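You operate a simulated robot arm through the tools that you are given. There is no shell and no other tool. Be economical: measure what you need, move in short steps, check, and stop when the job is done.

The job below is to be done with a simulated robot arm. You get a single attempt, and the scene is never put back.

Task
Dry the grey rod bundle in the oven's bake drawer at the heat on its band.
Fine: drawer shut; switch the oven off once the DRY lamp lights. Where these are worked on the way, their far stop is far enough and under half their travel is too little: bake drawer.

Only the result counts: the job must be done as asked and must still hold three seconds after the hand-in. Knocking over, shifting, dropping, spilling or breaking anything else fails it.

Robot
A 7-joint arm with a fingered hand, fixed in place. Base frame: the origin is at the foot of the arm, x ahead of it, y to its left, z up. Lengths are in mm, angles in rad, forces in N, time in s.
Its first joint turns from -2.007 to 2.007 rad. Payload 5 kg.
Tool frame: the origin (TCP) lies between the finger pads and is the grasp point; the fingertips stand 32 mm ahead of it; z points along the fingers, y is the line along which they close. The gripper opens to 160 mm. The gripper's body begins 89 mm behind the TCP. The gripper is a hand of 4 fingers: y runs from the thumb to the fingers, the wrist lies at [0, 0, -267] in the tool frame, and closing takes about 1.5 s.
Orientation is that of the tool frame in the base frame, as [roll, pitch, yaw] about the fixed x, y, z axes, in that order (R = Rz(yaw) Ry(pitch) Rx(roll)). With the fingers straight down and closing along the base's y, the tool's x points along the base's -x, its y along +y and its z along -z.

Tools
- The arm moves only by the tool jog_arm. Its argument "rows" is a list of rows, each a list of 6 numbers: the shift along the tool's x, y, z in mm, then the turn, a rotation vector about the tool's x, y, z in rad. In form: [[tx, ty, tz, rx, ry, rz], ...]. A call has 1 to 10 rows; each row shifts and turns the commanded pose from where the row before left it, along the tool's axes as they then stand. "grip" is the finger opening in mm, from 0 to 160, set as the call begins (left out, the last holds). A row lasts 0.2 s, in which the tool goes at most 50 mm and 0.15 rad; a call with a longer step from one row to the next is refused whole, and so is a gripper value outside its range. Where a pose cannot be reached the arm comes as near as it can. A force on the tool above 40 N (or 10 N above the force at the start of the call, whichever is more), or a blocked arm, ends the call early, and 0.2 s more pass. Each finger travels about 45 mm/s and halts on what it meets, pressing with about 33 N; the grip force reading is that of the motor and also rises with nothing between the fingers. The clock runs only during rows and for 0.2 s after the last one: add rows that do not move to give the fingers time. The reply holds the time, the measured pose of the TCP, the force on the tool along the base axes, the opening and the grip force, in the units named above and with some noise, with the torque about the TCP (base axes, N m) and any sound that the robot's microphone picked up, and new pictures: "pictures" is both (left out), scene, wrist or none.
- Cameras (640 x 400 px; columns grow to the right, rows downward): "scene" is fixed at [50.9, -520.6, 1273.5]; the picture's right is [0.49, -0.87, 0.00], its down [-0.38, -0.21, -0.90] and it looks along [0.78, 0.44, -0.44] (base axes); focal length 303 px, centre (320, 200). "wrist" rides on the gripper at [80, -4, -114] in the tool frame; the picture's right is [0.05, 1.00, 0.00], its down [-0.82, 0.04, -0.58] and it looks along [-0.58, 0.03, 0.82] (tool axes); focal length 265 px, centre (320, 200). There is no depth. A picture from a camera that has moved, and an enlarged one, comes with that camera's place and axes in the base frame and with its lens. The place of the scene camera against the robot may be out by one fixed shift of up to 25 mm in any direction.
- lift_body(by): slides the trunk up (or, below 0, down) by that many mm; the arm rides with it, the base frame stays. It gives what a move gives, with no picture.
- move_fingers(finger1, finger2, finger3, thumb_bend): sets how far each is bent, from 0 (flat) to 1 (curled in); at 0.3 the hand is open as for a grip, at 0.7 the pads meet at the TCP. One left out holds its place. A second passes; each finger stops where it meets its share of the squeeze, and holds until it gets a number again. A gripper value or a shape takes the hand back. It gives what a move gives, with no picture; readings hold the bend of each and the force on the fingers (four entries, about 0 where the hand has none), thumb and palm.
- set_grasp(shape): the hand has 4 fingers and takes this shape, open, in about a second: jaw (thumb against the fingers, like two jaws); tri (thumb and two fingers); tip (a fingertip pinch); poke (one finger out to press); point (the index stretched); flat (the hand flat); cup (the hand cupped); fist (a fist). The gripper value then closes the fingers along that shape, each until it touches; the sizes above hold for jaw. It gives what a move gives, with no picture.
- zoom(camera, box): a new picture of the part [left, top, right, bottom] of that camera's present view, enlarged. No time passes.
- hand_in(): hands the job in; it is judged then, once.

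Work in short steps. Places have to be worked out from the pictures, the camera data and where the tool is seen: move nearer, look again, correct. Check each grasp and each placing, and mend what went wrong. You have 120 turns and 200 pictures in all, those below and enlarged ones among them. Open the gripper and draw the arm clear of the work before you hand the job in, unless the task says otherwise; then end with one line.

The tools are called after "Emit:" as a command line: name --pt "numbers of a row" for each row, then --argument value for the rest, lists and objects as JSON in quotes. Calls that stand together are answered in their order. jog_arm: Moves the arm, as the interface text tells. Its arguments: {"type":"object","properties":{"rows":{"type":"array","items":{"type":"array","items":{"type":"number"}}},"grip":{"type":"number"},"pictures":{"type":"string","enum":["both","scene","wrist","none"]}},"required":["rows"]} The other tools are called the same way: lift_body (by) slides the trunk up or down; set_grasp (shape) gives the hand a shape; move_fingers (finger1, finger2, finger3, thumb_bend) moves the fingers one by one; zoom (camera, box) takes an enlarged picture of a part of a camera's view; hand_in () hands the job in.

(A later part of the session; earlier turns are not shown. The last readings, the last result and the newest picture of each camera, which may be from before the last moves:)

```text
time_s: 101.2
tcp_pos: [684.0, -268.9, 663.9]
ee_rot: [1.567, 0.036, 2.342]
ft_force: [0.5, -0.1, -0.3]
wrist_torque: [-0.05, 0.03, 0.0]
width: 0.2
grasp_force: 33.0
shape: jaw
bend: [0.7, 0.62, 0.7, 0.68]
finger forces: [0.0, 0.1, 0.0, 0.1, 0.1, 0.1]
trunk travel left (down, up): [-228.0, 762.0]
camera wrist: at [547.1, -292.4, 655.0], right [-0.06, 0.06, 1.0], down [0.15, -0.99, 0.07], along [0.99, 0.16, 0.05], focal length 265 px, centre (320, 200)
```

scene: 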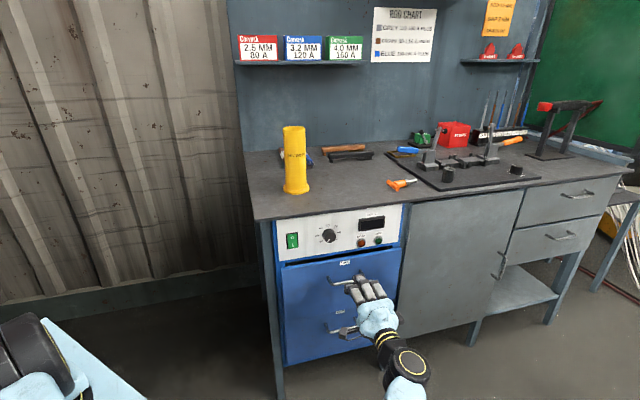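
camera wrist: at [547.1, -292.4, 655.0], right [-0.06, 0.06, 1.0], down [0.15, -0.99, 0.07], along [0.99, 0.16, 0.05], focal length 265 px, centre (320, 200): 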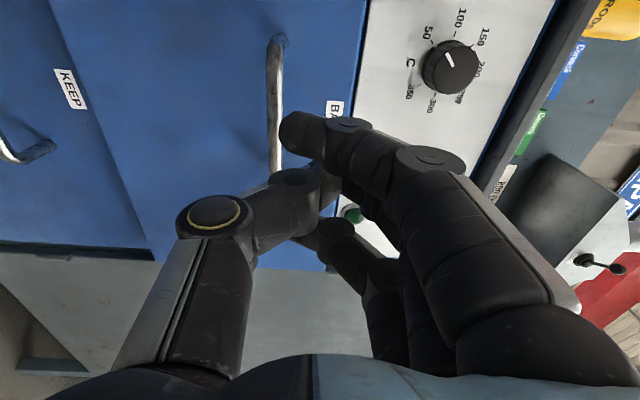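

Good posture now. Push forward until the drawer stops.

Emit:
jog_arm --pt "0 0 20 0 0 0" --pt "0 0 20 0 0 0" --pt "0 0 20 0 0 0" --pt "0 0 20 0 0 0" --pt "0 0 15 0 0 0" --pt "0 0 15 0 0 0" --pt "0 0 15 0 0 0" --pt "0 0 15 0 0 0" --pt "0 0 0 0 0 0"

```text
time_s: 102.5
tcp_pos: [752.9, -204.0, 665.3]
ee_rot: [1.566, 0.037, 2.338]
ft_force: [-27.6, -16.8, 5.7]
wrist_torque: [-0.04, 0.0, 0.3]
width: 0.1
grasp_force: 33.0
shape: jaw
bend: [0.7, 0.62, 0.7, 0.7]
finger forces: [0.0, 0.0, 0.0, 0.0, 12.7, 0.1]
trunk travel left (down, up): [-228.0, 762.0]
stopped in row 6: the force on the tool passed its limit at 53 N (the readings are from after the stop); the commanded pose is now the measured one
camera wrist: at [616.2, -226.8, 656.5], right [-0.07, 0.06, 1.0], down [0.15, -0.99, 0.07], along [0.99, 0.15, 0.06], focal length 265 px, centre (320, 200)
```

scene: 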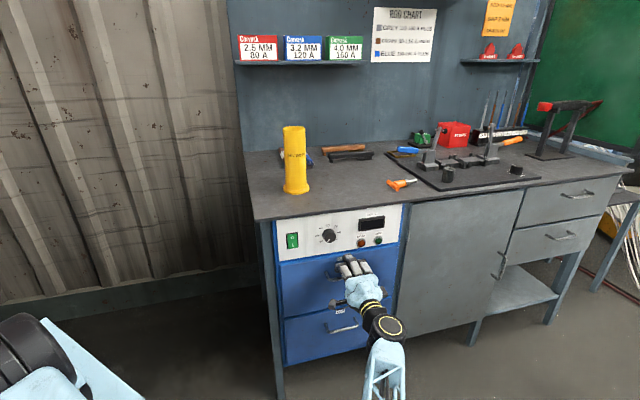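
wrist: 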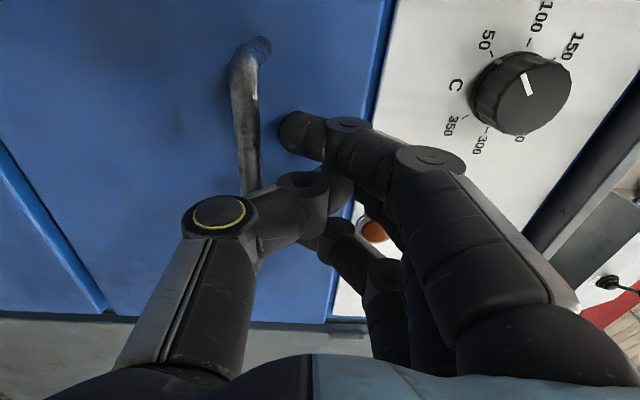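

Emit:
zoom --camera "scene" --box '[260, 190, 420, 290]'

Emit:
zoom --camera "wrist" --box '[420, 0, 620, 160]'

```text
4.00 times, centred on (340, 240) of scene
camera zoom: at [50.9, -520.6, 1273.5], right [0.49, -0.87, 0.0], down [-0.38, -0.21, -0.9], along [0.78, 0.44, -0.44], focal length 1213 px, centre (240, 40)
```

zoom: 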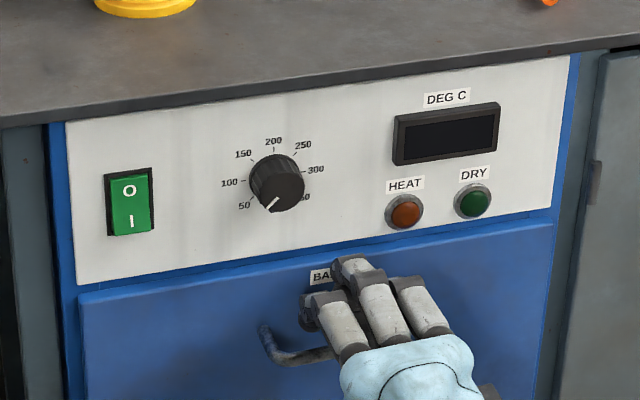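

```text
2.50 times, centred on (520, 80) of wrist
camera zoom: at [616.2, -226.8, 656.5], right [-0.07, 0.06, 1.0], down [0.15, -0.99, 0.07], along [0.99, 0.15, 0.06], focal length 664 px, centre (-180, 500)
```

zoom: 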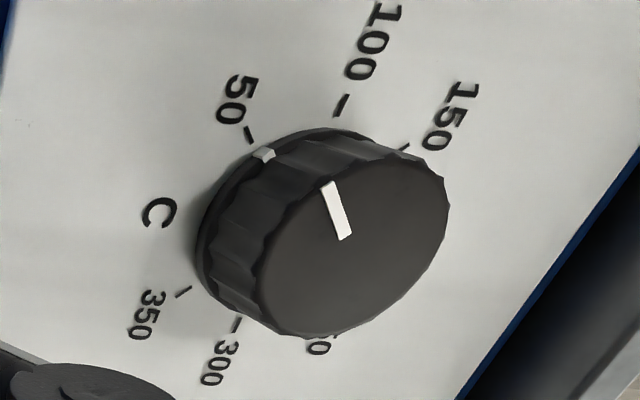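

Drawer is shut. The knob pointer sits near 50, with 40°/50 °C steps; I need ~80° clockwise. Back off, open, and raise toward the knob height while rolling the hand back.

Emit:
jog_arm --pt "0 0 -30 0 0 0" --pt "0 0 -40 0 0 0" --pt "0 0 -30 0 0 0" --pt "5 35 0 0 0 0" --pt "5 35 0 0 0 0" --pt "10 33 0 0 0 0" --pt "0 0 0 0 0 0" --pictures "none" --grip 90

Emit:
jog_arm --pt "0 0 0 0 0 -0.15" --pt "0 0 0 0 0 -0.15" --pt "0 0 0 0 0 -0.15" --pt "0 0 0 0 0 -0.15" --pt "0 0 0 0 0 -0.15" --pt "0 0 0 0 0 -0.15" --pt "0 0 0 0 0 -0.15" --pt "0 0 0 0 0 -0.15" --pt "0 0 0 0 0 -0.15" --pt "0 0 0 0 0 -0.15"

```text
time_s: 104.1
tcp_pos: [663.4, -251.9, 764.4]
ee_rot: [1.569, 0.037, 2.341]
ft_force: [0.1, 0.5, 0.6]
wrist_torque: [-0.01, 0.03, 0.0]
width: 89.5
grasp_force: 0.0
shape: jaw
bend: [0.72, 0.72, 0.72, 0.7]
finger forces: [0.1, 0.1, 0.0, 0.0, 0.1, 0.0]
trunk travel left (down, up): [-228.0, 762.0]
```

```text
time_s: 106.3
tcp_pos: [660.1, -271.3, 771.9]
ee_rot: [-3.032, 1.5, -2.275]
ft_force: [0.2, 0.6, 0.6]
wrist_torque: [0.02, 0.02, -0.01]
width: 89.9
grasp_force: 0.1
shape: jaw
bend: [0.72, 0.72, 0.72, 0.7]
finger forces: [0.0, 0.1, 0.0, 0.1, 0.0, 0.0]
trunk travel left (down, up): [-228.0, 762.0]
camera wrist: at [576.8, -356.4, 698.2], right [-0.69, 0.72, -0.06], down [-0.41, -0.32, 0.85], along [0.6, 0.61, 0.52], focal length 265 px, centre (320, 200)
```

scene: 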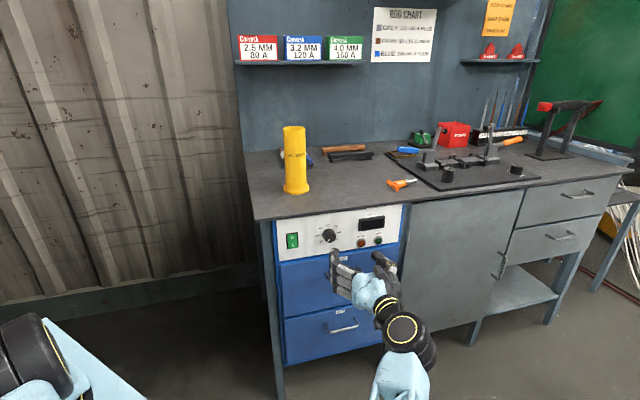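
wrist: 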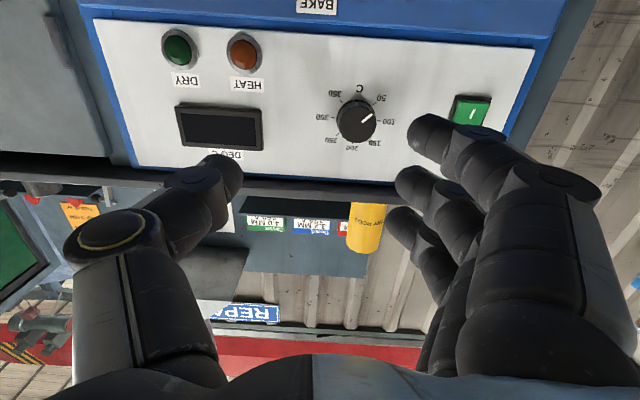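

Emit:
zoom --camera "wrist" --box '[310, 70, 406, 160]'

```text
4.44 times, centred on (358, 115) of wrist
camera zoom: at [576.8, -356.4, 698.2], right [-0.69, 0.72, -0.06], down [-0.41, -0.32, 0.85], along [0.6, 0.61, 0.52], focal length 1180 px, centre (151, 578)
```

zoom: 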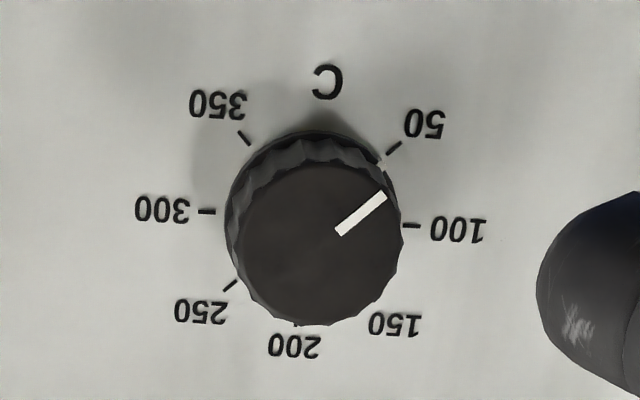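

Pointer is at 50; ticks are 45° apart, so a 90° clockwise turn is needed. Knob axis: u≈627, z≈766, face n≈403. Correct the orientation, align and come closer.

Emit:
jog_arm --pt "0 0 0 -0.03 -0.067 0" --pt "0 0 0 0 0 0" --pt "3 16 25 0 0 0" --pt "3 15 25 0 0 0" --pt "0 0 15 0 0 0" --pt "0 0 0 0 0 0" --grip 70

```text
time_s: 106.8
tcp_pos: [659.3, -274.7, 783.0]
ee_rot: [-2.487, 1.5, -1.703]
ft_force: [-0.3, 0.3, -0.4]
wrist_torque: [-0.01, -0.03, 0.03]
width: 71.0
grasp_force: 0.0
shape: jaw
bend: [0.73, 0.73, 0.73, 0.7]
finger forces: [0.0, 0.0, 0.0, 0.0, 0.1, 0.1]
trunk travel left (down, up): [-228.0, 762.0]
stopped in row 2: the arm was blocked; the commanded pose is now the measured one
camera wrist: at [582.0, -365.3, 708.1], right [-0.71, 0.7, -0.09], down [-0.43, -0.32, 0.84], along [0.56, 0.64, 0.53], focal length 265 px, centre (320, 200)
```

scene: 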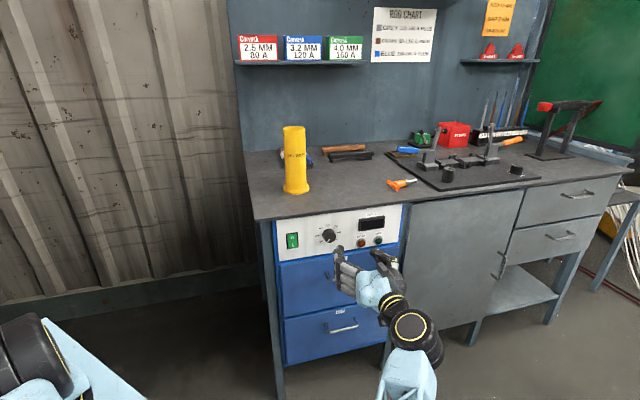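
wrist: 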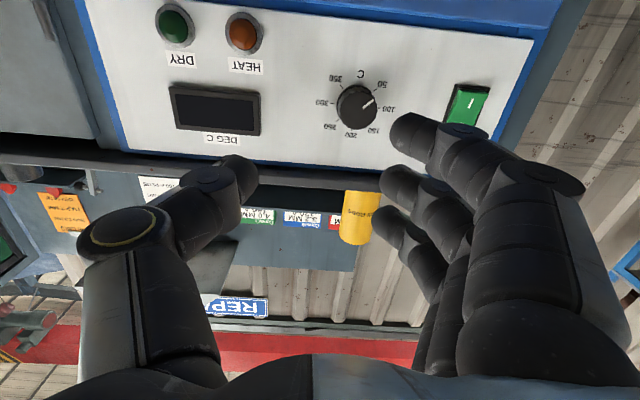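

Near a joint limit in this roll. I'll instead turn the knob in two 45° strokes from a mid roll. Roll +0.75 first.

Emit:
jog_arm --pt "0 0 0 0 0 0.15" --pt "0 0 0 0 0 0.15" --pt "0 0 0 0 0 0.15" --pt "0 0 0 0 0 0.15" --pt "0 0 0 0 0 0.15" --pt "0 0 0 0 0 0" --pictures "wrist"

```text
time_s: 108.2
tcp_pos: [661.2, -275.1, 780.7]
ee_rot: [1.651, 0.856, 2.416]
ft_force: [-1.0, 0.1, 0.2]
wrist_torque: [0.0, 0.01, -0.01]
width: 71.1
grasp_force: 0.0
shape: jaw
bend: [0.73, 0.73, 0.73, 0.7]
finger forces: [0.0, 0.1, 0.1, 0.0, 0.0, 0.1]
trunk travel left (down, up): [-228.0, 762.0]
camera wrist: at [543.1, -323.8, 723.4], right [-0.54, 0.58, 0.61], down [-0.03, -0.74, 0.67], along [0.84, 0.34, 0.41], focal length 265 px, centre (320, 200)
```

wrist: 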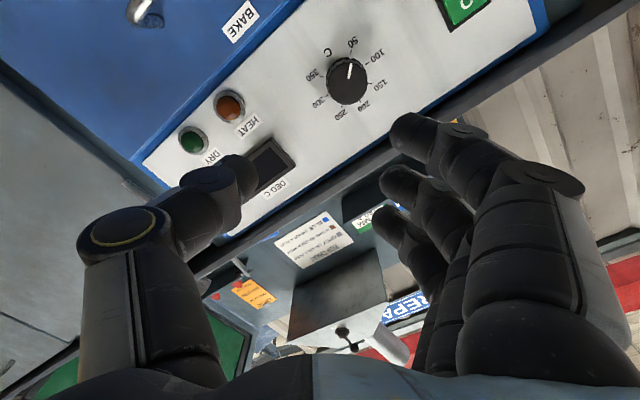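

Hand is 52° short of the vertical-closing roll: enough for a 45° stroke. Fix the slight tilt, align to the knob axis (u≈626, z≈765) and approach to n≈345.

Emit:
jog_arm --pt "0 0 0 -0.033 -0.042 0" --pt "11.5 6.5 10 0 0 0" --pt "11.5 6.5 20 0 0 0" --pt "11.5 6.5 20 0 0 0" --pt "0 0 20 0 0 0" --pt "0 0 0 0 0 0" --pictures "wrist"

```text
time_s: 109.6
tcp_pos: [683.7, -200.6, 768.4]
ee_rot: [1.568, 0.861, 2.352]
ft_force: [0.8, 0.3, 0.0]
wrist_torque: [0.0, 0.01, -0.01]
width: 70.8
grasp_force: 0.2
shape: jaw
bend: [0.73, 0.73, 0.73, 0.7]
finger forces: [0.0, 0.0, 0.0, 0.0, 0.0, 0.0]
trunk travel left (down, up): [-228.0, 762.0]
camera wrist: at [569.3, -247.0, 703.9], right [-0.56, 0.56, 0.61], down [-0.06, -0.76, 0.65], along [0.83, 0.32, 0.46], focal length 265 px, centre (320, 200)
```

wrist: 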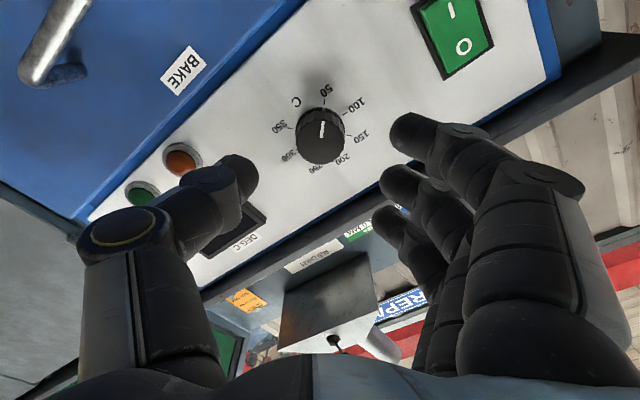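

Knob nearly centred (needs ~4 mm along tool x). Advance 42 mm so the tips straddle the knob.

Emit:
jog_arm --pt "4 0 14 0 0 0" --pt "0 0 14 0 0 0" --pt "0 0 14 0 0 0" --pt "0 0 0 0 0 0" --pictures "wrist"

```text
time_s: 110.6
tcp_pos: [712.4, -169.7, 765.4]
ee_rot: [1.566, 0.862, 2.352]
ft_force: [0.7, 0.3, -0.6]
wrist_torque: [0.0, -0.04, -0.05]
width: 70.7
grasp_force: 0.0
shape: jaw
bend: [0.73, 0.73, 0.73, 0.7]
finger forces: [0.0, 0.0, 0.0, 0.0, 0.0, 0.0]
trunk travel left (down, up): [-228.0, 762.0]
camera wrist: at [597.9, -215.5, 700.4], right [-0.56, 0.56, 0.61], down [-0.06, -0.76, 0.64], along [0.83, 0.32, 0.46], focal length 265 px, centre (320, 200)
```

wrist: 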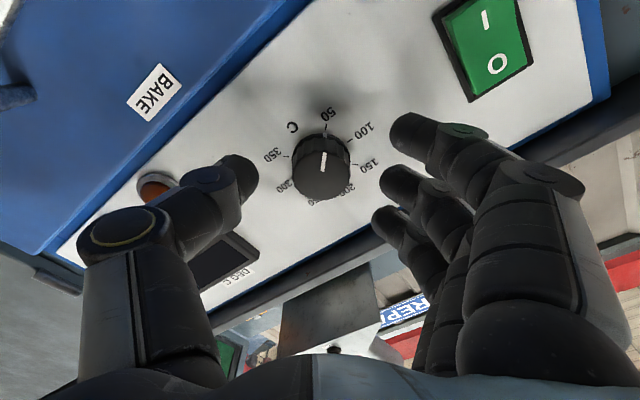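

Centred within a few mm. Nudge and close onto the knob.

Emit:
jog_arm --pt "3 1 5 0 0 0" --pt "0 0 0 0 0 0" --pt "0 0 0 0 0 0" --pt "0 0 0 0 0 0" --pt "0 0 0 0 0 0" --pt "0 0 0 0 0 0" --pt "0 0 0 0 0 0" --grip 0 --pictures "wrist"

```text
time_s: 112.2
tcp_pos: [714.3, -164.7, 763.0]
ee_rot: [1.568, 0.86, 2.352]
ft_force: [3.7, -3.7, -4.4]
wrist_torque: [-0.07, 0.08, -0.13]
width: 15.6
grasp_force: 33.0
shape: jaw
bend: [0.69, 0.73, 0.7, 0.7]
finger forces: [0.0, 10.1, 9.6, 0.1, 24.7, 0.1]
trunk travel left (down, up): [-228.0, 762.0]
camera wrist: at [599.0, -210.2, 698.1], right [-0.56, 0.56, 0.61], down [-0.06, -0.76, 0.64], along [0.83, 0.32, 0.46], focal length 265 px, centre (320, 200)
```

wrist: 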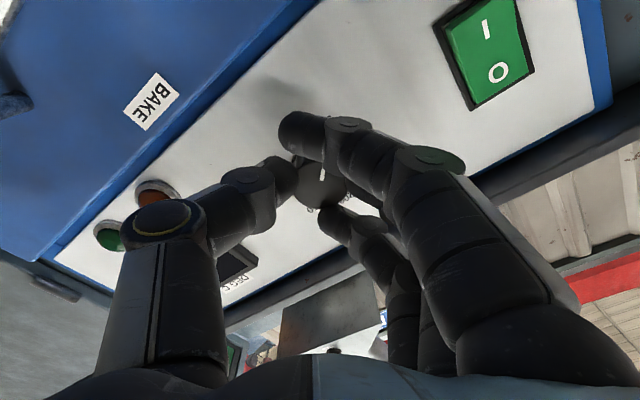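

Knob is pinched by thumb and two fingers. Turn +0.9 rad clockwise.

Emit:
jog_arm --pt "0 0 0 0 0 0.1" --pt "0 0 0 0 0 0.1" --pt "0 0 0 0 0 0.1" --pt "0 0 0 0 0 0.1" --pt "0 0 0 0 0 0.1" --pt "0 0 0 0 0 0.1" --pt "0 0 0 0 0 0.1" --pt "0 0 0 0 0 0.1" --pt "0 0 0 0 0 0.1" --pt "0 0 0 0 0 0" --pictures "both"

Emit:
zoom --camera "wrist" --box '[260, 100, 400, 240]'

```text
time_s: 114.4
tcp_pos: [711.6, -164.6, 762.2]
ee_rot: [1.569, -0.038, 2.351]
ft_force: [-21.5, -11.3, -5.6]
wrist_torque: [-0.28, 0.3, 0.2]
width: 11.9
grasp_force: 33.1
shape: jaw
bend: [0.69, 0.72, 0.72, 0.72]
finger forces: [0.0, 16.5, 0.0, 0.0, 46.1, 0.1]
trunk travel left (down, up): [-228.0, 762.0]
camera wrist: at [575.0, -188.4, 761.2], right [-0.01, 0.01, 1.0], down [0.17, -0.99, 0.01], along [0.99, 0.17, 0.01], focal length 265 px, centre (320, 200)
```

scene: 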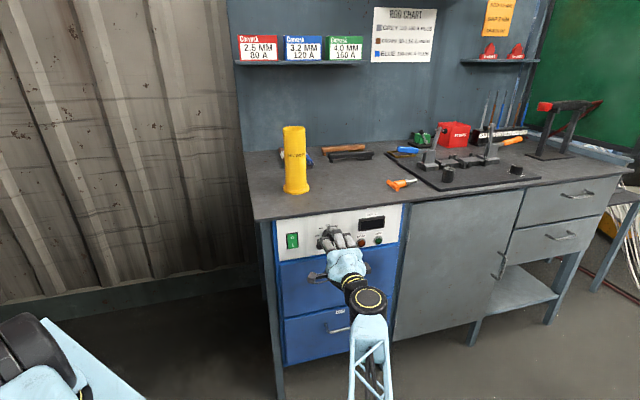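
wrist: 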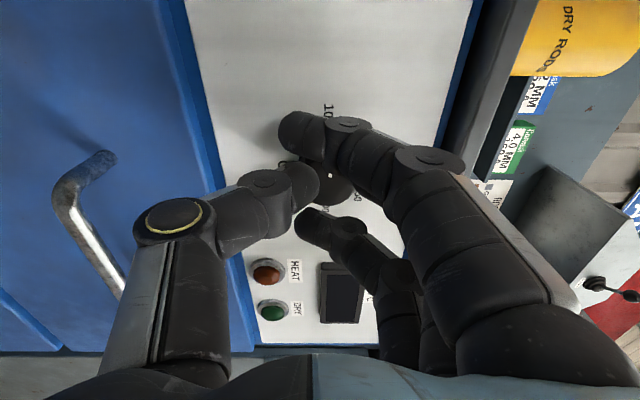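

```text
2.86 times, centred on (330, 170) of wrist
camera zoom: at [575.0, -188.4, 761.2], right [-0.01, 0.01, 1.0], down [0.17, -0.99, 0.01], along [0.99, 0.17, 0.01], focal length 758 px, centre (291, 286)
```

zoom: 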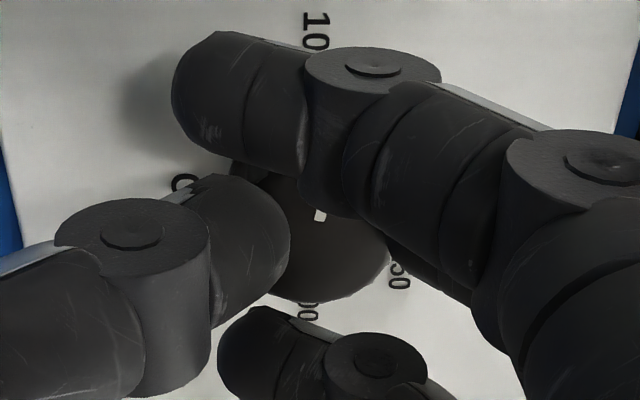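

The hand turned; release and look at the pointer.

Emit:
jog_arm --pt "0 0 0 0 0 0" --pt "0 0 0 0 0 0" --pt "0 0 0 0 0 0" --pt "0 0 0 0 0 0" --pt "0 0 0 0 0 0" --pt "0 0 -15 0 0 0" --pt "0 0 -30 0 0 0" --grip 75 --pictures "wrist"

Emit:
zoom --camera "wrist" --box '[250, 60, 410, 200]'

```text
time_s: 116.0
tcp_pos: [682.0, -192.6, 762.4]
ee_rot: [1.57, -0.039, 2.354]
ft_force: [0.1, 0.6, -0.1]
wrist_torque: [0.0, -0.02, -0.02]
width: 74.5
grasp_force: 0.0
shape: jaw
bend: [0.73, 0.73, 0.73, 0.7]
finger forces: [0.0, 0.1, 0.1, 0.0, 0.0, 0.1]
trunk travel left (down, up): [-228.0, 762.0]
camera wrist: at [545.7, -217.6, 760.2], right [-0.01, 0.01, 1.0], down [0.17, -0.99, 0.01], along [0.99, 0.17, 0.01], focal length 265 px, centre (320, 200)
```

wrist: 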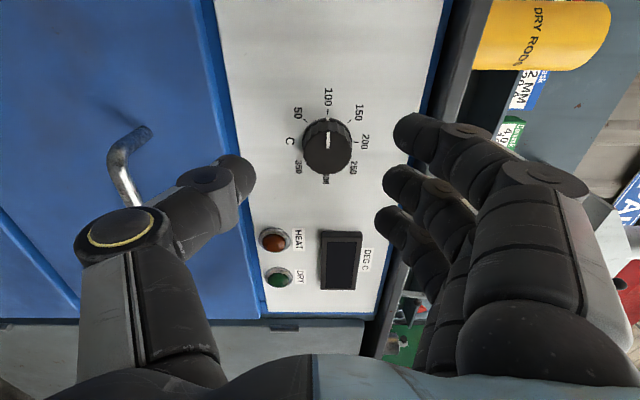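

```text
2.86 times, centred on (330, 130) of wrist
camera zoom: at [545.7, -217.6, 760.2], right [-0.01, 0.01, 1.0], down [0.17, -0.99, 0.01], along [0.99, 0.17, 0.01], focal length 758 px, centre (291, 400)
```

zoom: 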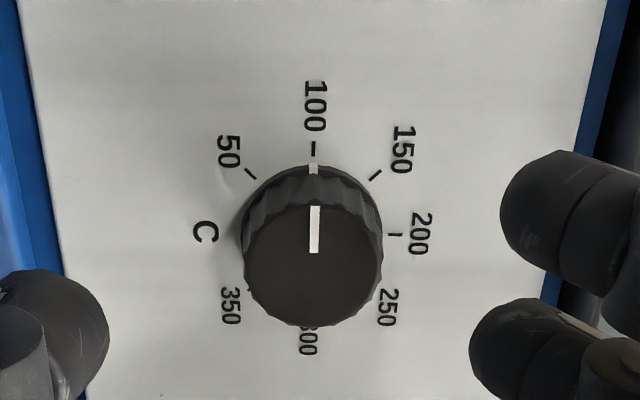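

Pointer is now exactly at 100. Second stroke: re-center (+4 mm up), roll back 0.9, advance and grip again.

Emit:
jog_arm --pt "1.5 4.5 0 0 0 0" --pt "0 0 0 0 0 -0.15" --pt "0 0 0 0 0 -0.15" --pt "0 0 0 0 0 -0.15" --pt "0 0 0 0 0 -0.15" --pt "0 0 0 0 0 -0.15" --pt "0 0 0 0 0 -0.13" --pt "0 0 0 0 0 0" --grip 70 --pictures "wrist"

```text
time_s: 117.8
tcp_pos: [679.1, -194.6, 768.4]
ee_rot: [1.574, 0.845, 2.355]
ft_force: [0.3, -0.1, 0.6]
wrist_torque: [-0.04, 0.01, -0.02]
width: 71.0
grasp_force: 0.1
shape: jaw
bend: [0.73, 0.73, 0.73, 0.7]
finger forces: [0.0, 0.0, 0.1, 0.0, 0.1, 0.1]
trunk travel left (down, up): [-228.0, 762.0]
camera wrist: at [564.0, -240.3, 704.6], right [-0.55, 0.55, 0.63], down [-0.05, -0.77, 0.64], along [0.83, 0.32, 0.45], focal length 265 px, centre (320, 200)
```

wrist: 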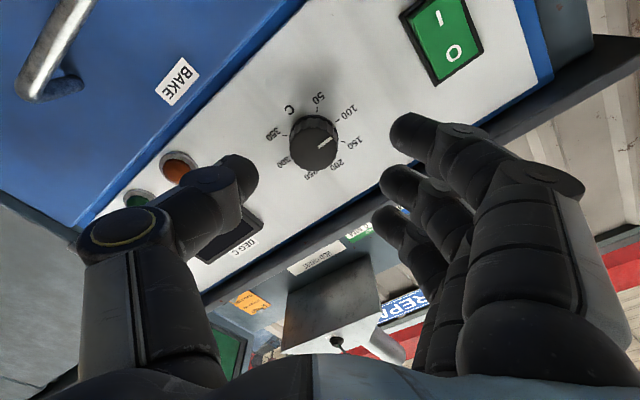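

Emit:
jog_arm --pt "1 -4 14 0 0 0" --pt "0 0 16 0 0 0" --pt "0 0 16 0 0 0" --pt "0 0 0 0 0 0" --pictures "wrist"

```text
time_s: 118.8
tcp_pos: [714.0, -162.5, 763.9]
ee_rot: [1.567, 0.84, 2.353]
ft_force: [0.9, 0.6, -0.9]
wrist_torque: [0.01, 0.0, -0.01]
width: 70.9
grasp_force: 0.0
shape: jaw
bend: [0.73, 0.73, 0.73, 0.7]
finger forces: [0.0, 0.0, 0.0, 0.0, 0.0, 0.0]
trunk travel left (down, up): [-228.0, 762.0]
camera wrist: at [597.5, -208.0, 700.3], right [-0.55, 0.55, 0.63], down [-0.05, -0.77, 0.63], along [0.83, 0.32, 0.45], focal length 265 px, centre (320, 200)
```

wrist: 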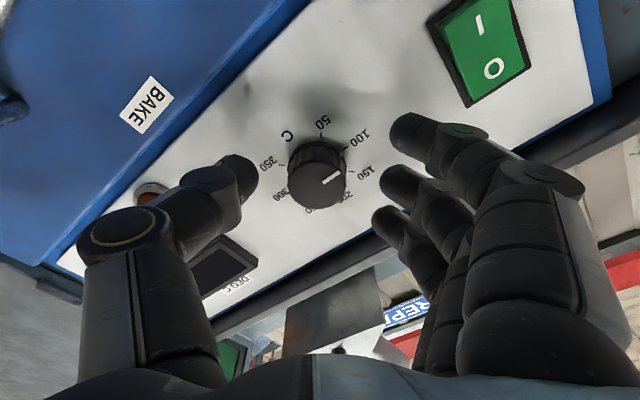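

Centred. Close and turn.

Emit:
jog_arm --pt "0 0 1 0 0 0" --pt "0 0 0 0 0 0" --pt "0 0 0 0 0 0" --pt "0 0 0 0 0 0" --pt "0 0 0 0 0 0" --pt "0 0 0 0 0 0" --pt "0 0 0 0 0 0" --grip 0 --pictures "none"

Emit:
jog_arm --pt "0 0 0 0 0 0.1" --pt "0 0 0 0 0 0.1" --pt "0 0 0 0 0 0.1" --pt "0 0 0 0 0 0.1" --pt "0 0 0 0 0 0.1" --pt "0 0 0 0 0 0.1" --pt "0 0 0 0 0 0.1" --pt "0 0 0 0 0 0.1" --pt "0 0 0 0 0 0.08" --pt "0 0 0 0 0 0" --pictures "none"

Emit:
jog_arm --pt "0 0 0 0 0 0" --pt "0 0 0 0 0 0" --pt "0 0 0 0 0 0" --pt "0 0 0 0 0 0" --pt "0 0 0 0 0 0" --pt "0 0 -15 0 0 0" --pt "0 0 -30 0 0 0" --grip 75 --pictures "wrist"

Emit:
zoom --camera "wrist" --box '[250, 60, 410, 200]'

```text
time_s: 120.4
tcp_pos: [713.9, -160.5, 763.1]
ee_rot: [1.569, 0.84, 2.352]
ft_force: [5.3, -1.6, -4.2]
wrist_torque: [-0.07, 0.12, -0.09]
width: 16.7
grasp_force: 32.8
shape: jaw
bend: [0.69, 0.72, 0.69, 0.7]
finger forces: [0.0, 10.9, 9.5, 0.0, 27.6, 0.1]
trunk travel left (down, up): [-228.0, 762.0]
```

```text
time_s: 122.6
tcp_pos: [713.1, -161.5, 765.6]
ee_rot: [1.569, -0.042, 2.353]
ft_force: [-1.6, -0.7, 11.0]
wrist_torque: [0.21, -0.33, -0.06]
width: 14.8
grasp_force: 33.3
shape: jaw
bend: [0.69, 0.72, 0.68, 0.7]
finger forces: [0.1, 16.9, 14.4, 0.0, 19.3, 0.1]
trunk travel left (down, up): [-228.0, 762.0]
```

```text
time_s: 124.2
tcp_pos: [683.5, -194.7, 763.5]
ee_rot: [1.57, -0.041, 2.356]
ft_force: [0.2, -0.1, -0.3]
wrist_torque: [0.02, -0.01, 0.0]
width: 74.2
grasp_force: 0.1
shape: jaw
bend: [0.73, 0.73, 0.73, 0.7]
finger forces: [0.1, 0.1, 0.0, 0.1, 0.0, 0.1]
trunk travel left (down, up): [-228.0, 762.0]
camera wrist: at [547.4, -218.0, 761.8], right [-0.01, 0.01, 1.0], down [0.17, -0.99, 0.01], along [0.99, 0.17, 0.01], focal length 265 px, centre (320, 200)
```

wrist: 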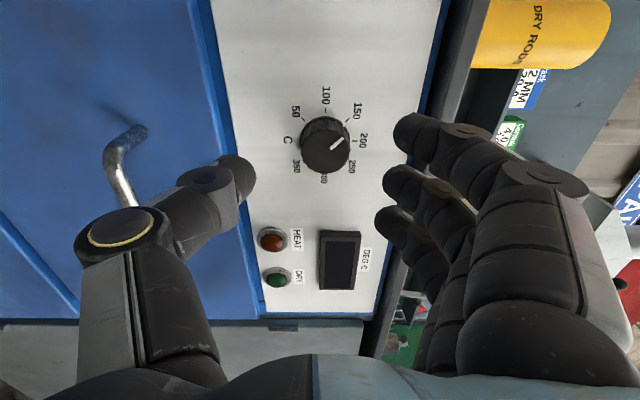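

```text
2.86 times, centred on (330, 130) of wrist
camera zoom: at [547.4, -218.0, 761.8], right [-0.01, 0.01, 1.0], down [0.17, -0.99, 0.01], along [0.99, 0.17, 0.01], focal length 758 px, centre (291, 400)
```

zoom: 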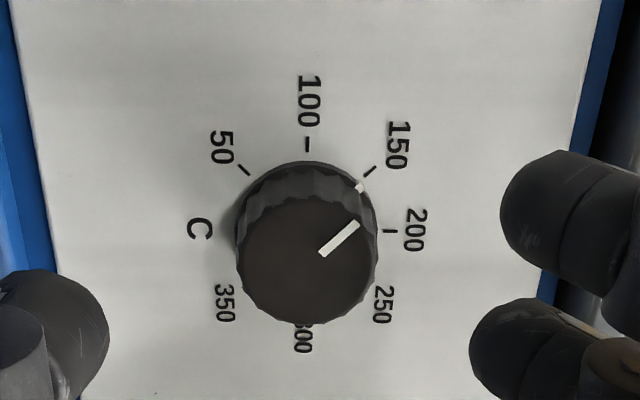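

Emit:
zoom --camera "wrist" --box '[290, 90, 370, 180]'

Emit:
zoom --camera "scene" --box '[312, 220, 344, 250]'

```text
4.44 times, centred on (330, 135) of wrist
camera zoom: at [547.4, -218.0, 761.8], right [-0.01, 0.01, 1.0], down [0.17, -0.99, 0.01], along [0.99, 0.17, 0.01], focal length 1180 px, centre (276, 489)
```

zoom: 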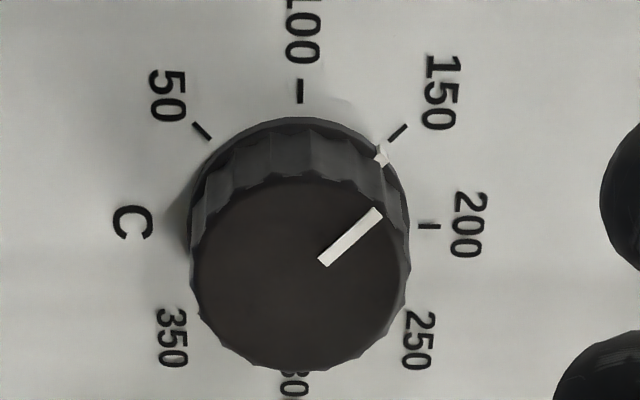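

```text
13.33 times, centred on (328, 235) of scene
camera zoom: at [50.9, -520.6, 1273.5], right [0.49, -0.87, 0.0], down [-0.38, -0.21, -0.9], along [0.78, 0.44, -0.44], focal length 4043 px, centre (213, -267)
```

zoom: 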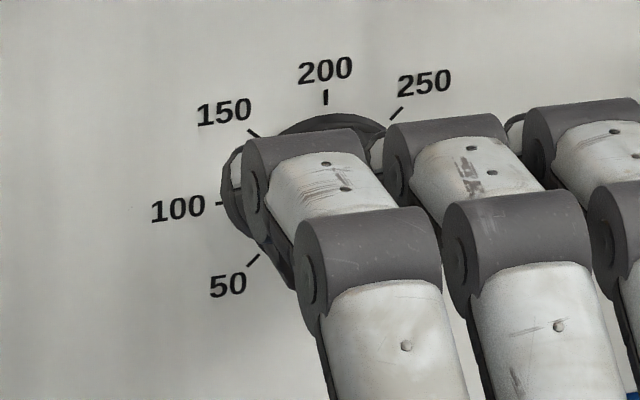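

Pointer is on 150 (within ~1°). Next the rocker switch: "I" half at u≈514, z≈752. Back off, shift left, and form the poke shape to see where the finger is.

Emit:
jog_arm --pt "0 0 -35 0 0 0" --pt "35 -4 0 0 0 0" --pt "35 -4 0 0 0 0" --pt "35 -4 0 0 0 0" --pt "0 0 0 0 0 0" --pictures "none"

Emit:
set_grasp --shape "poke"

Emit:
jog_arm --pt "0 0 0 0 0 0"

```text
time_s: 125.4
tcp_pos: [592.1, -136.7, 750.4]
ee_rot: [1.574, -0.05, 2.368]
ft_force: [-0.2, -0.2, 0.4]
wrist_torque: [-0.05, -0.02, -0.01]
width: 74.6
grasp_force: 0.0
shape: jaw
bend: [0.73, 0.73, 0.73, 0.7]
finger forces: [0.0, 0.0, 0.0, 0.0, 0.1, 0.0]
trunk travel left (down, up): [-228.0, 762.0]
```

```text
time_s: 126.3
tcp_pos: [593.7, -136.2, 750.9]
ee_rot: [1.572, -0.05, 2.364]
ft_force: [-0.1, 0.6, -0.1]
wrist_torque: [0.01, 0.01, -0.02]
width: 0.0
grasp_force: 0.0
shape: poke
bend: [1.0, 1.0, 1.0, 0.47]
finger forces: [0.1, 0.0, 0.0, 0.0, 0.0, 0.1]
trunk travel left (down, up): [-228.0, 762.0]
```

```text
time_s: 126.7
tcp_pos: [591.9, -135.8, 750.0]
ee_rot: [1.573, -0.051, 2.365]
ft_force: [0.2, -0.3, -0.5]
wrist_torque: [-0.01, 0.01, 0.02]
width: 0.0
grasp_force: 0.1
shape: poke
bend: [1.0, 1.0, 1.0, 0.47]
finger forces: [0.0, 0.0, 0.1, 0.0, 0.0, 0.0]
trunk travel left (down, up): [-228.0, 762.0]
camera wrist: at [456.4, -162.6, 749.5], right [0.0, 0.0, 1.0], down [0.18, -0.98, 0.0], along [0.98, 0.18, 0.0], focal length 265 px, centre (320, 200)
```

scene: 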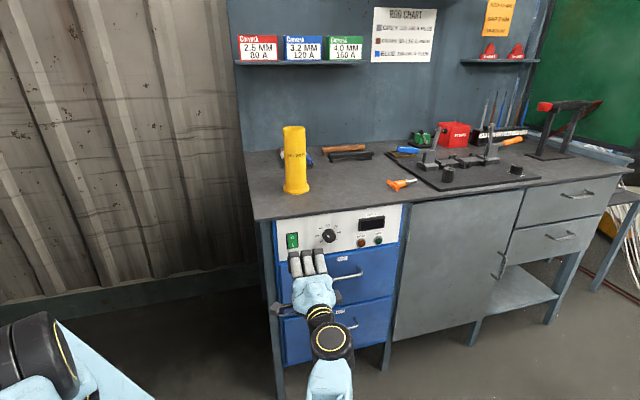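
wrist: 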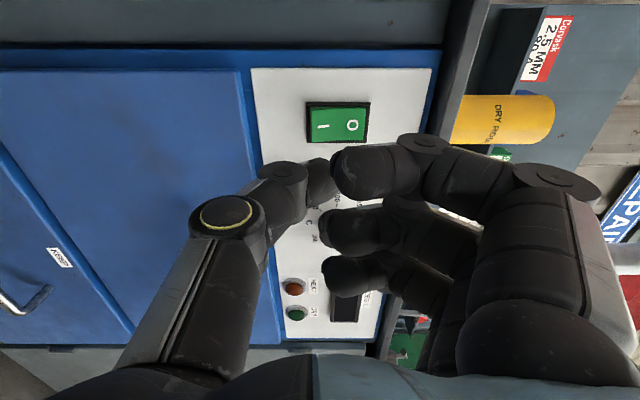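

Poke puts the thumb tip just ahead of the TCP with fingers curled back. Switch centre u≈510, z≈764; "I" half ≈ z 748. Align and advance 60 mm, then look.

Emit:
jog_arm --pt "4 -5 20 0 0 0" --pt "0 0 20 0 0 0" --pt "0 0 20 0 0 0" --pt "0 0 0 0 0 0" --pictures "wrist"

Emit:
zoom --camera "wrist" --box '[240, 60, 440, 240]'

```text
time_s: 127.7
tcp_pos: [624.0, -98.3, 751.8]
ee_rot: [1.569, -0.039, 2.352]
ft_force: [-0.6, 0.4, -0.6]
wrist_torque: [0.0, -0.02, 0.03]
width: 0.1
grasp_force: 0.1
shape: poke
bend: [1.0, 1.0, 1.0, 0.47]
finger forces: [0.0, 0.1, 0.0, 0.0, 0.1, 0.0]
trunk travel left (down, up): [-228.0, 762.0]
camera wrist: at [487.3, -123.0, 750.0], right [-0.01, 0.01, 1.0], down [0.17, -0.99, 0.01], along [0.99, 0.17, 0.01], focal length 265 px, centre (320, 200)
```

wrist: 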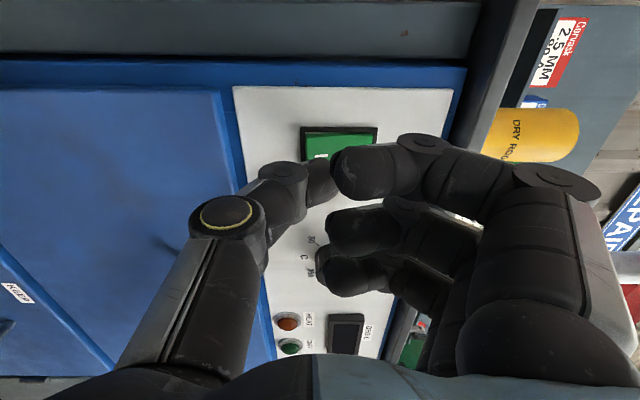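

```text
2.22 times, centred on (340, 150) of wrist
camera zoom: at [487.3, -123.0, 750.0], right [-0.01, 0.01, 1.0], down [0.17, -0.99, 0.01], along [0.99, 0.17, 0.01], focal length 590 px, centre (276, 311)
```

zoom: 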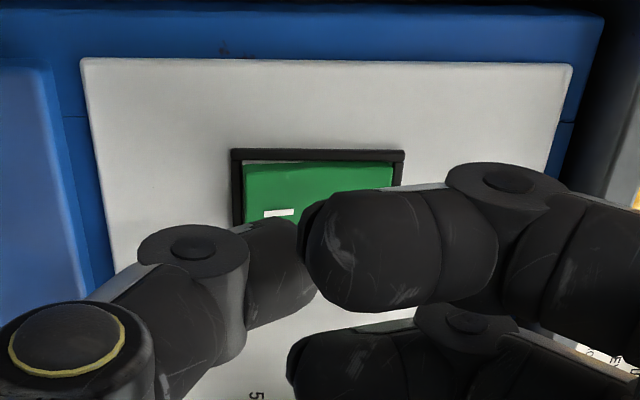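

Thumb tip points at the "I" half (z≈745). Advance slowly.

Emit:
jog_arm --pt "0 -2 5 0 0 0" --pt "0 0 5 0 0 0" --pt "0 0 5 0 0 0" --pt "0 0 5 0 0 0" --pt "0 0 0 0 0 0" --pictures "wrist"

```text
time_s: 128.9
tcp_pos: [638.2, -84.0, 750.9]
ee_rot: [1.569, -0.04, 2.354]
ft_force: [-0.6, -0.6, 0.5]
wrist_torque: [-0.04, -0.02, 0.01]
width: 0.1
grasp_force: 0.0
shape: poke
bend: [1.0, 1.0, 1.0, 0.47]
finger forces: [0.0, 0.1, 0.0, 0.0, 0.0, 0.0]
trunk travel left (down, up): [-228.0, 762.0]
camera wrist: at [501.4, -108.6, 748.2], right [-0.01, 0.01, 1.0], down [0.17, -0.99, 0.01], along [0.99, 0.17, 0.01], focal length 265 px, centre (320, 200)
```

wrist: 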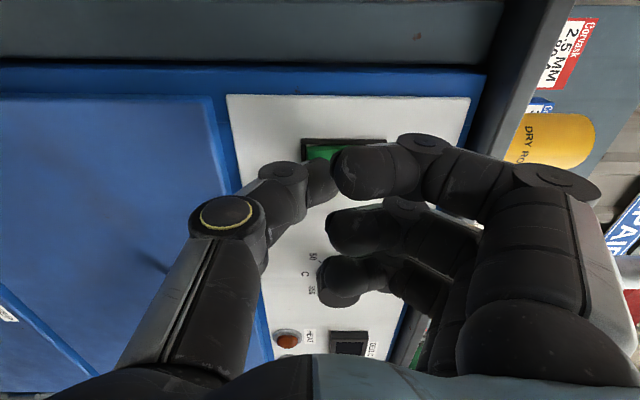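

Emit:
jog_arm --pt "0 0 4 0 0 0" --pt "0 0 4 0 0 0" --pt "0 0 4 0 0 0" --pt "0 0 4 0 0 0" --pt "0 0 0 0 0 0" --pictures "wrist"

```text
time_s: 129.6
tcp_pos: [642.8, -80.1, 747.5]
ee_rot: [1.571, -0.04, 2.352]
ft_force: [-32.3, -23.9, -14.1]
wrist_torque: [-0.2, 0.08, 0.36]
width: 0.1
grasp_force: 0.0
shape: poke
bend: [1.0, 1.0, 1.0, 0.48]
finger forces: [0.1, 0.1, 0.0, 0.0, 41.8, 0.0]
trunk travel left (down, up): [-228.0, 762.0]
heard: click
stopped in row 3: the force on the tool passed its limit at 48 N (the readings are from after the stop); the commanded pose is now the measured one
camera wrist: at [505.4, -104.4, 746.2], right [-0.01, 0.01, 1.0], down [0.17, -0.99, 0.01], along [0.99, 0.17, 0.01], focal length 265 px, centre (320, 200)
```

wrist: 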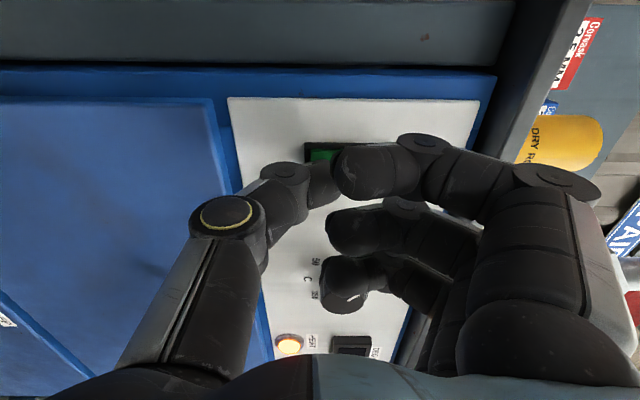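

Click heard and the HEAT lamp lit. Back off and read the panel.

Emit:
jog_arm --pt "0 0 -25 0 0 0" --pt "0 0 -35 0 0 0" --pt "0 0 -30 0 0 0" --pt "0 0 0 0 0 0"

Emit:
zoom --camera "scene" --box '[270, 195, 410, 275]'

Emit:
zoom --camera "wrist" --box '[260, 180, 420, 320]'

```text
time_s: 130.6
tcp_pos: [590.3, -134.4, 744.0]
ee_rot: [1.575, -0.051, 2.375]
ft_force: [0.9, -0.1, -1.1]
wrist_torque: [-0.01, -0.05, 0.02]
width: 0.0
grasp_force: 0.1
shape: poke
bend: [1.0, 1.0, 1.0, 0.47]
finger forces: [0.1, 0.0, 0.0, 0.1, 0.0, 0.0]
trunk travel left (down, up): [-228.0, 762.0]
camera wrist: at [454.8, -161.8, 743.6], right [0.0, 0.0, 1.0], down [0.19, -0.98, 0.0], along [0.98, 0.19, 0.0], focal length 265 px, centre (320, 200)
```

scene: 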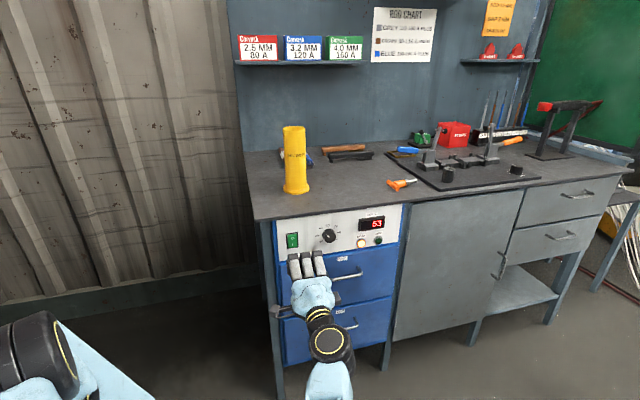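
wrist: 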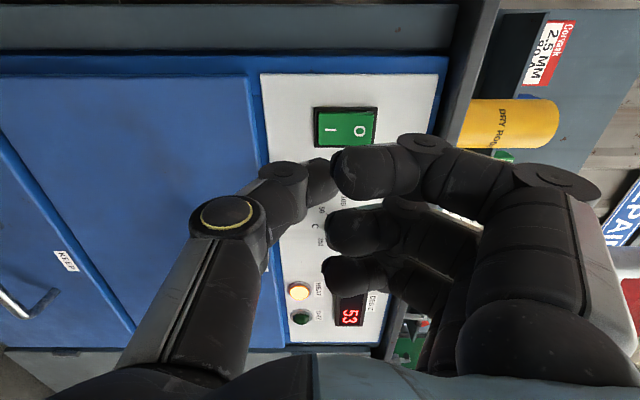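

```text
4.57 times, centred on (340, 235) of scene
camera zoom: at [50.9, -520.6, 1273.5], right [0.49, -0.87, 0.0], down [-0.38, -0.21, -0.9], along [0.78, 0.44, -0.44], focal length 1386 px, centre (229, 40)
```

zoom: 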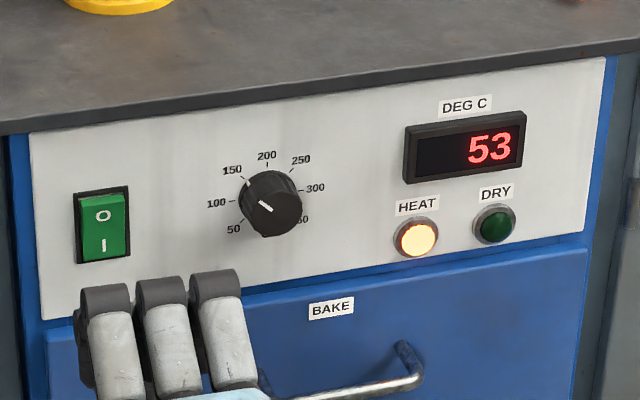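

```text
2.86 times, centred on (340, 250) of wrist
camera zoom: at [454.8, -161.8, 743.6], right [0.0, 0.0, 1.0], down [0.19, -0.98, 0.0], along [0.98, 0.19, 0.0], focal length 758 px, centre (263, 57)
```

zoom: 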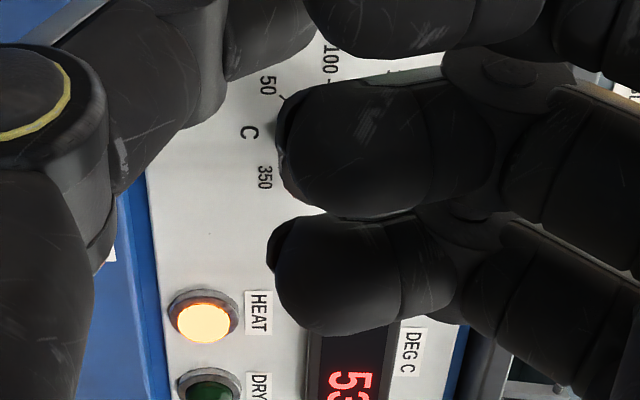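

Oven is on: HEAT lit, 53 °C rising, knob at 150. While it heats, raise the hand in front of the "O" half and wait.

Emit:
jog_arm --pt "0 18 0 0 -0.01 0" --pt "0 18 0 0 0 0" --pt "0 0 0 0 0 0" --pt "0 0 0 0 0 0" --pt "0 0 0 0 0 0" --pt "0 0 0 0 0 0" --pt "0 0 0 0 0 0" --pt "0 0 0 0 0 0" --pt "0 0 0 0 0 0" --pt "0 0 0 0 0 0" --pictures "wrist"

Emit:
zoom --camera "scene" --box '[270, 195, 410, 275]'

```text
time_s: 132.8
tcp_pos: [591.4, -134.1, 776.9]
ee_rot: [1.574, -0.053, 2.362]
ft_force: [-0.7, -0.3, -0.6]
wrist_torque: [0.03, -0.02, -0.01]
width: 0.2
grasp_force: 0.1
shape: poke
bend: [1.0, 1.0, 1.0, 0.47]
finger forces: [0.0, 0.1, 0.1, 0.0, 0.0, 0.0]
trunk travel left (down, up): [-228.0, 762.0]
camera wrist: at [454.3, -159.3, 776.5], right [0.0, 0.0, 1.0], down [0.17, -0.98, 0.0], along [0.98, 0.17, 0.0], focal length 265 px, centre (320, 200)
```

wrist: 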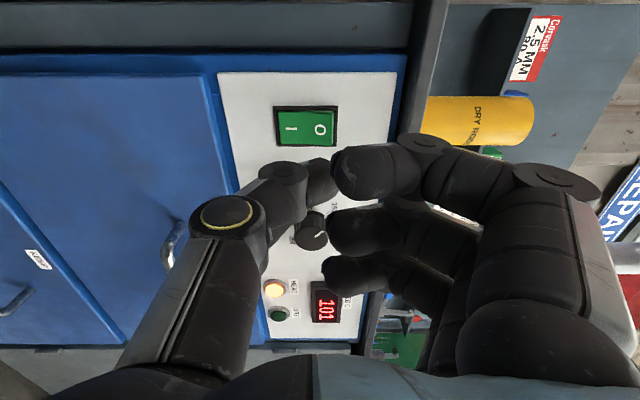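

```text
4.57 times, centred on (340, 235) of scene
camera zoom: at [50.9, -520.6, 1273.5], right [0.49, -0.87, 0.0], down [-0.38, -0.21, -0.9], along [0.78, 0.44, -0.44], focal length 1386 px, centre (229, 40)
```

zoom: 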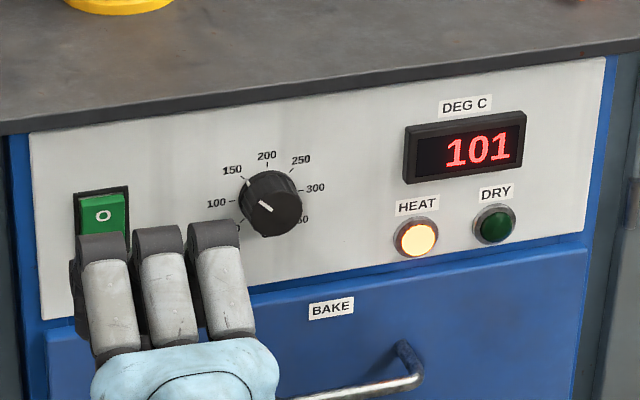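

101 °C and rising. Approach the O half (not touching) and wait.

Emit:
jog_arm --pt "0 3 18 0 0 0" --pt "0 0 18 0 0 0" --pt "0 0 0 0 0 0" --pt "0 0 0 0 0 0" --pt "0 0 0 0 0 0" --pt "0 0 0 0 0 0" --pt "0 0 0 0 0 0" --pt "0 0 0 0 0 0" --pt "0 0 0 0 0 0" --pt "0 0 0 0 0 0" --pictures "wrist"

Emit:
zoom --camera "scene" --box '[270, 195, 410, 275]'

```text
time_s: 135.0
tcp_pos: [608.7, -118.9, 787.6]
ee_rot: [1.571, -0.041, 2.344]
ft_force: [0.8, 0.3, -0.3]
wrist_torque: [0.0, -0.01, 0.01]
width: 0.0
grasp_force: 0.0
shape: poke
bend: [1.0, 1.0, 1.0, 0.47]
finger forces: [0.0, 0.0, 0.0, 0.1, 0.0, 0.0]
trunk travel left (down, up): [-228.0, 762.0]
camera wrist: at [470.6, -141.3, 785.2], right [-0.01, 0.01, 1.0], down [0.16, -0.99, 0.01], along [0.99, 0.16, 0.01], focal length 265 px, centre (320, 200)
```

wrist: 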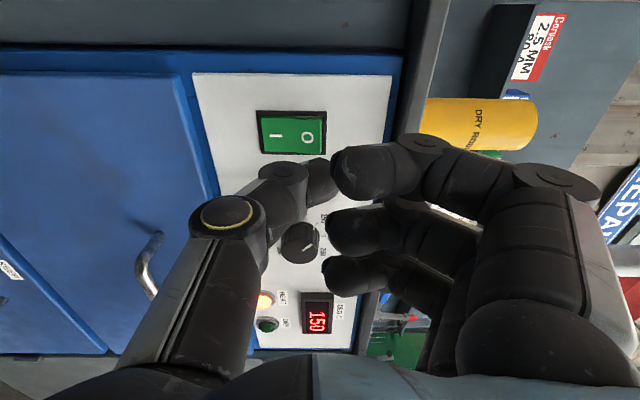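

```text
4.57 times, centred on (340, 235) of scene
camera zoom: at [50.9, -520.6, 1273.5], right [0.49, -0.87, 0.0], down [-0.38, -0.21, -0.9], along [0.78, 0.44, -0.44], focal length 1386 px, centre (229, 40)
```

zoom: 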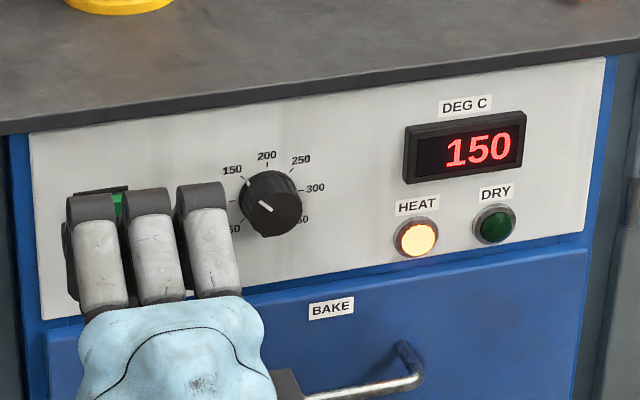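

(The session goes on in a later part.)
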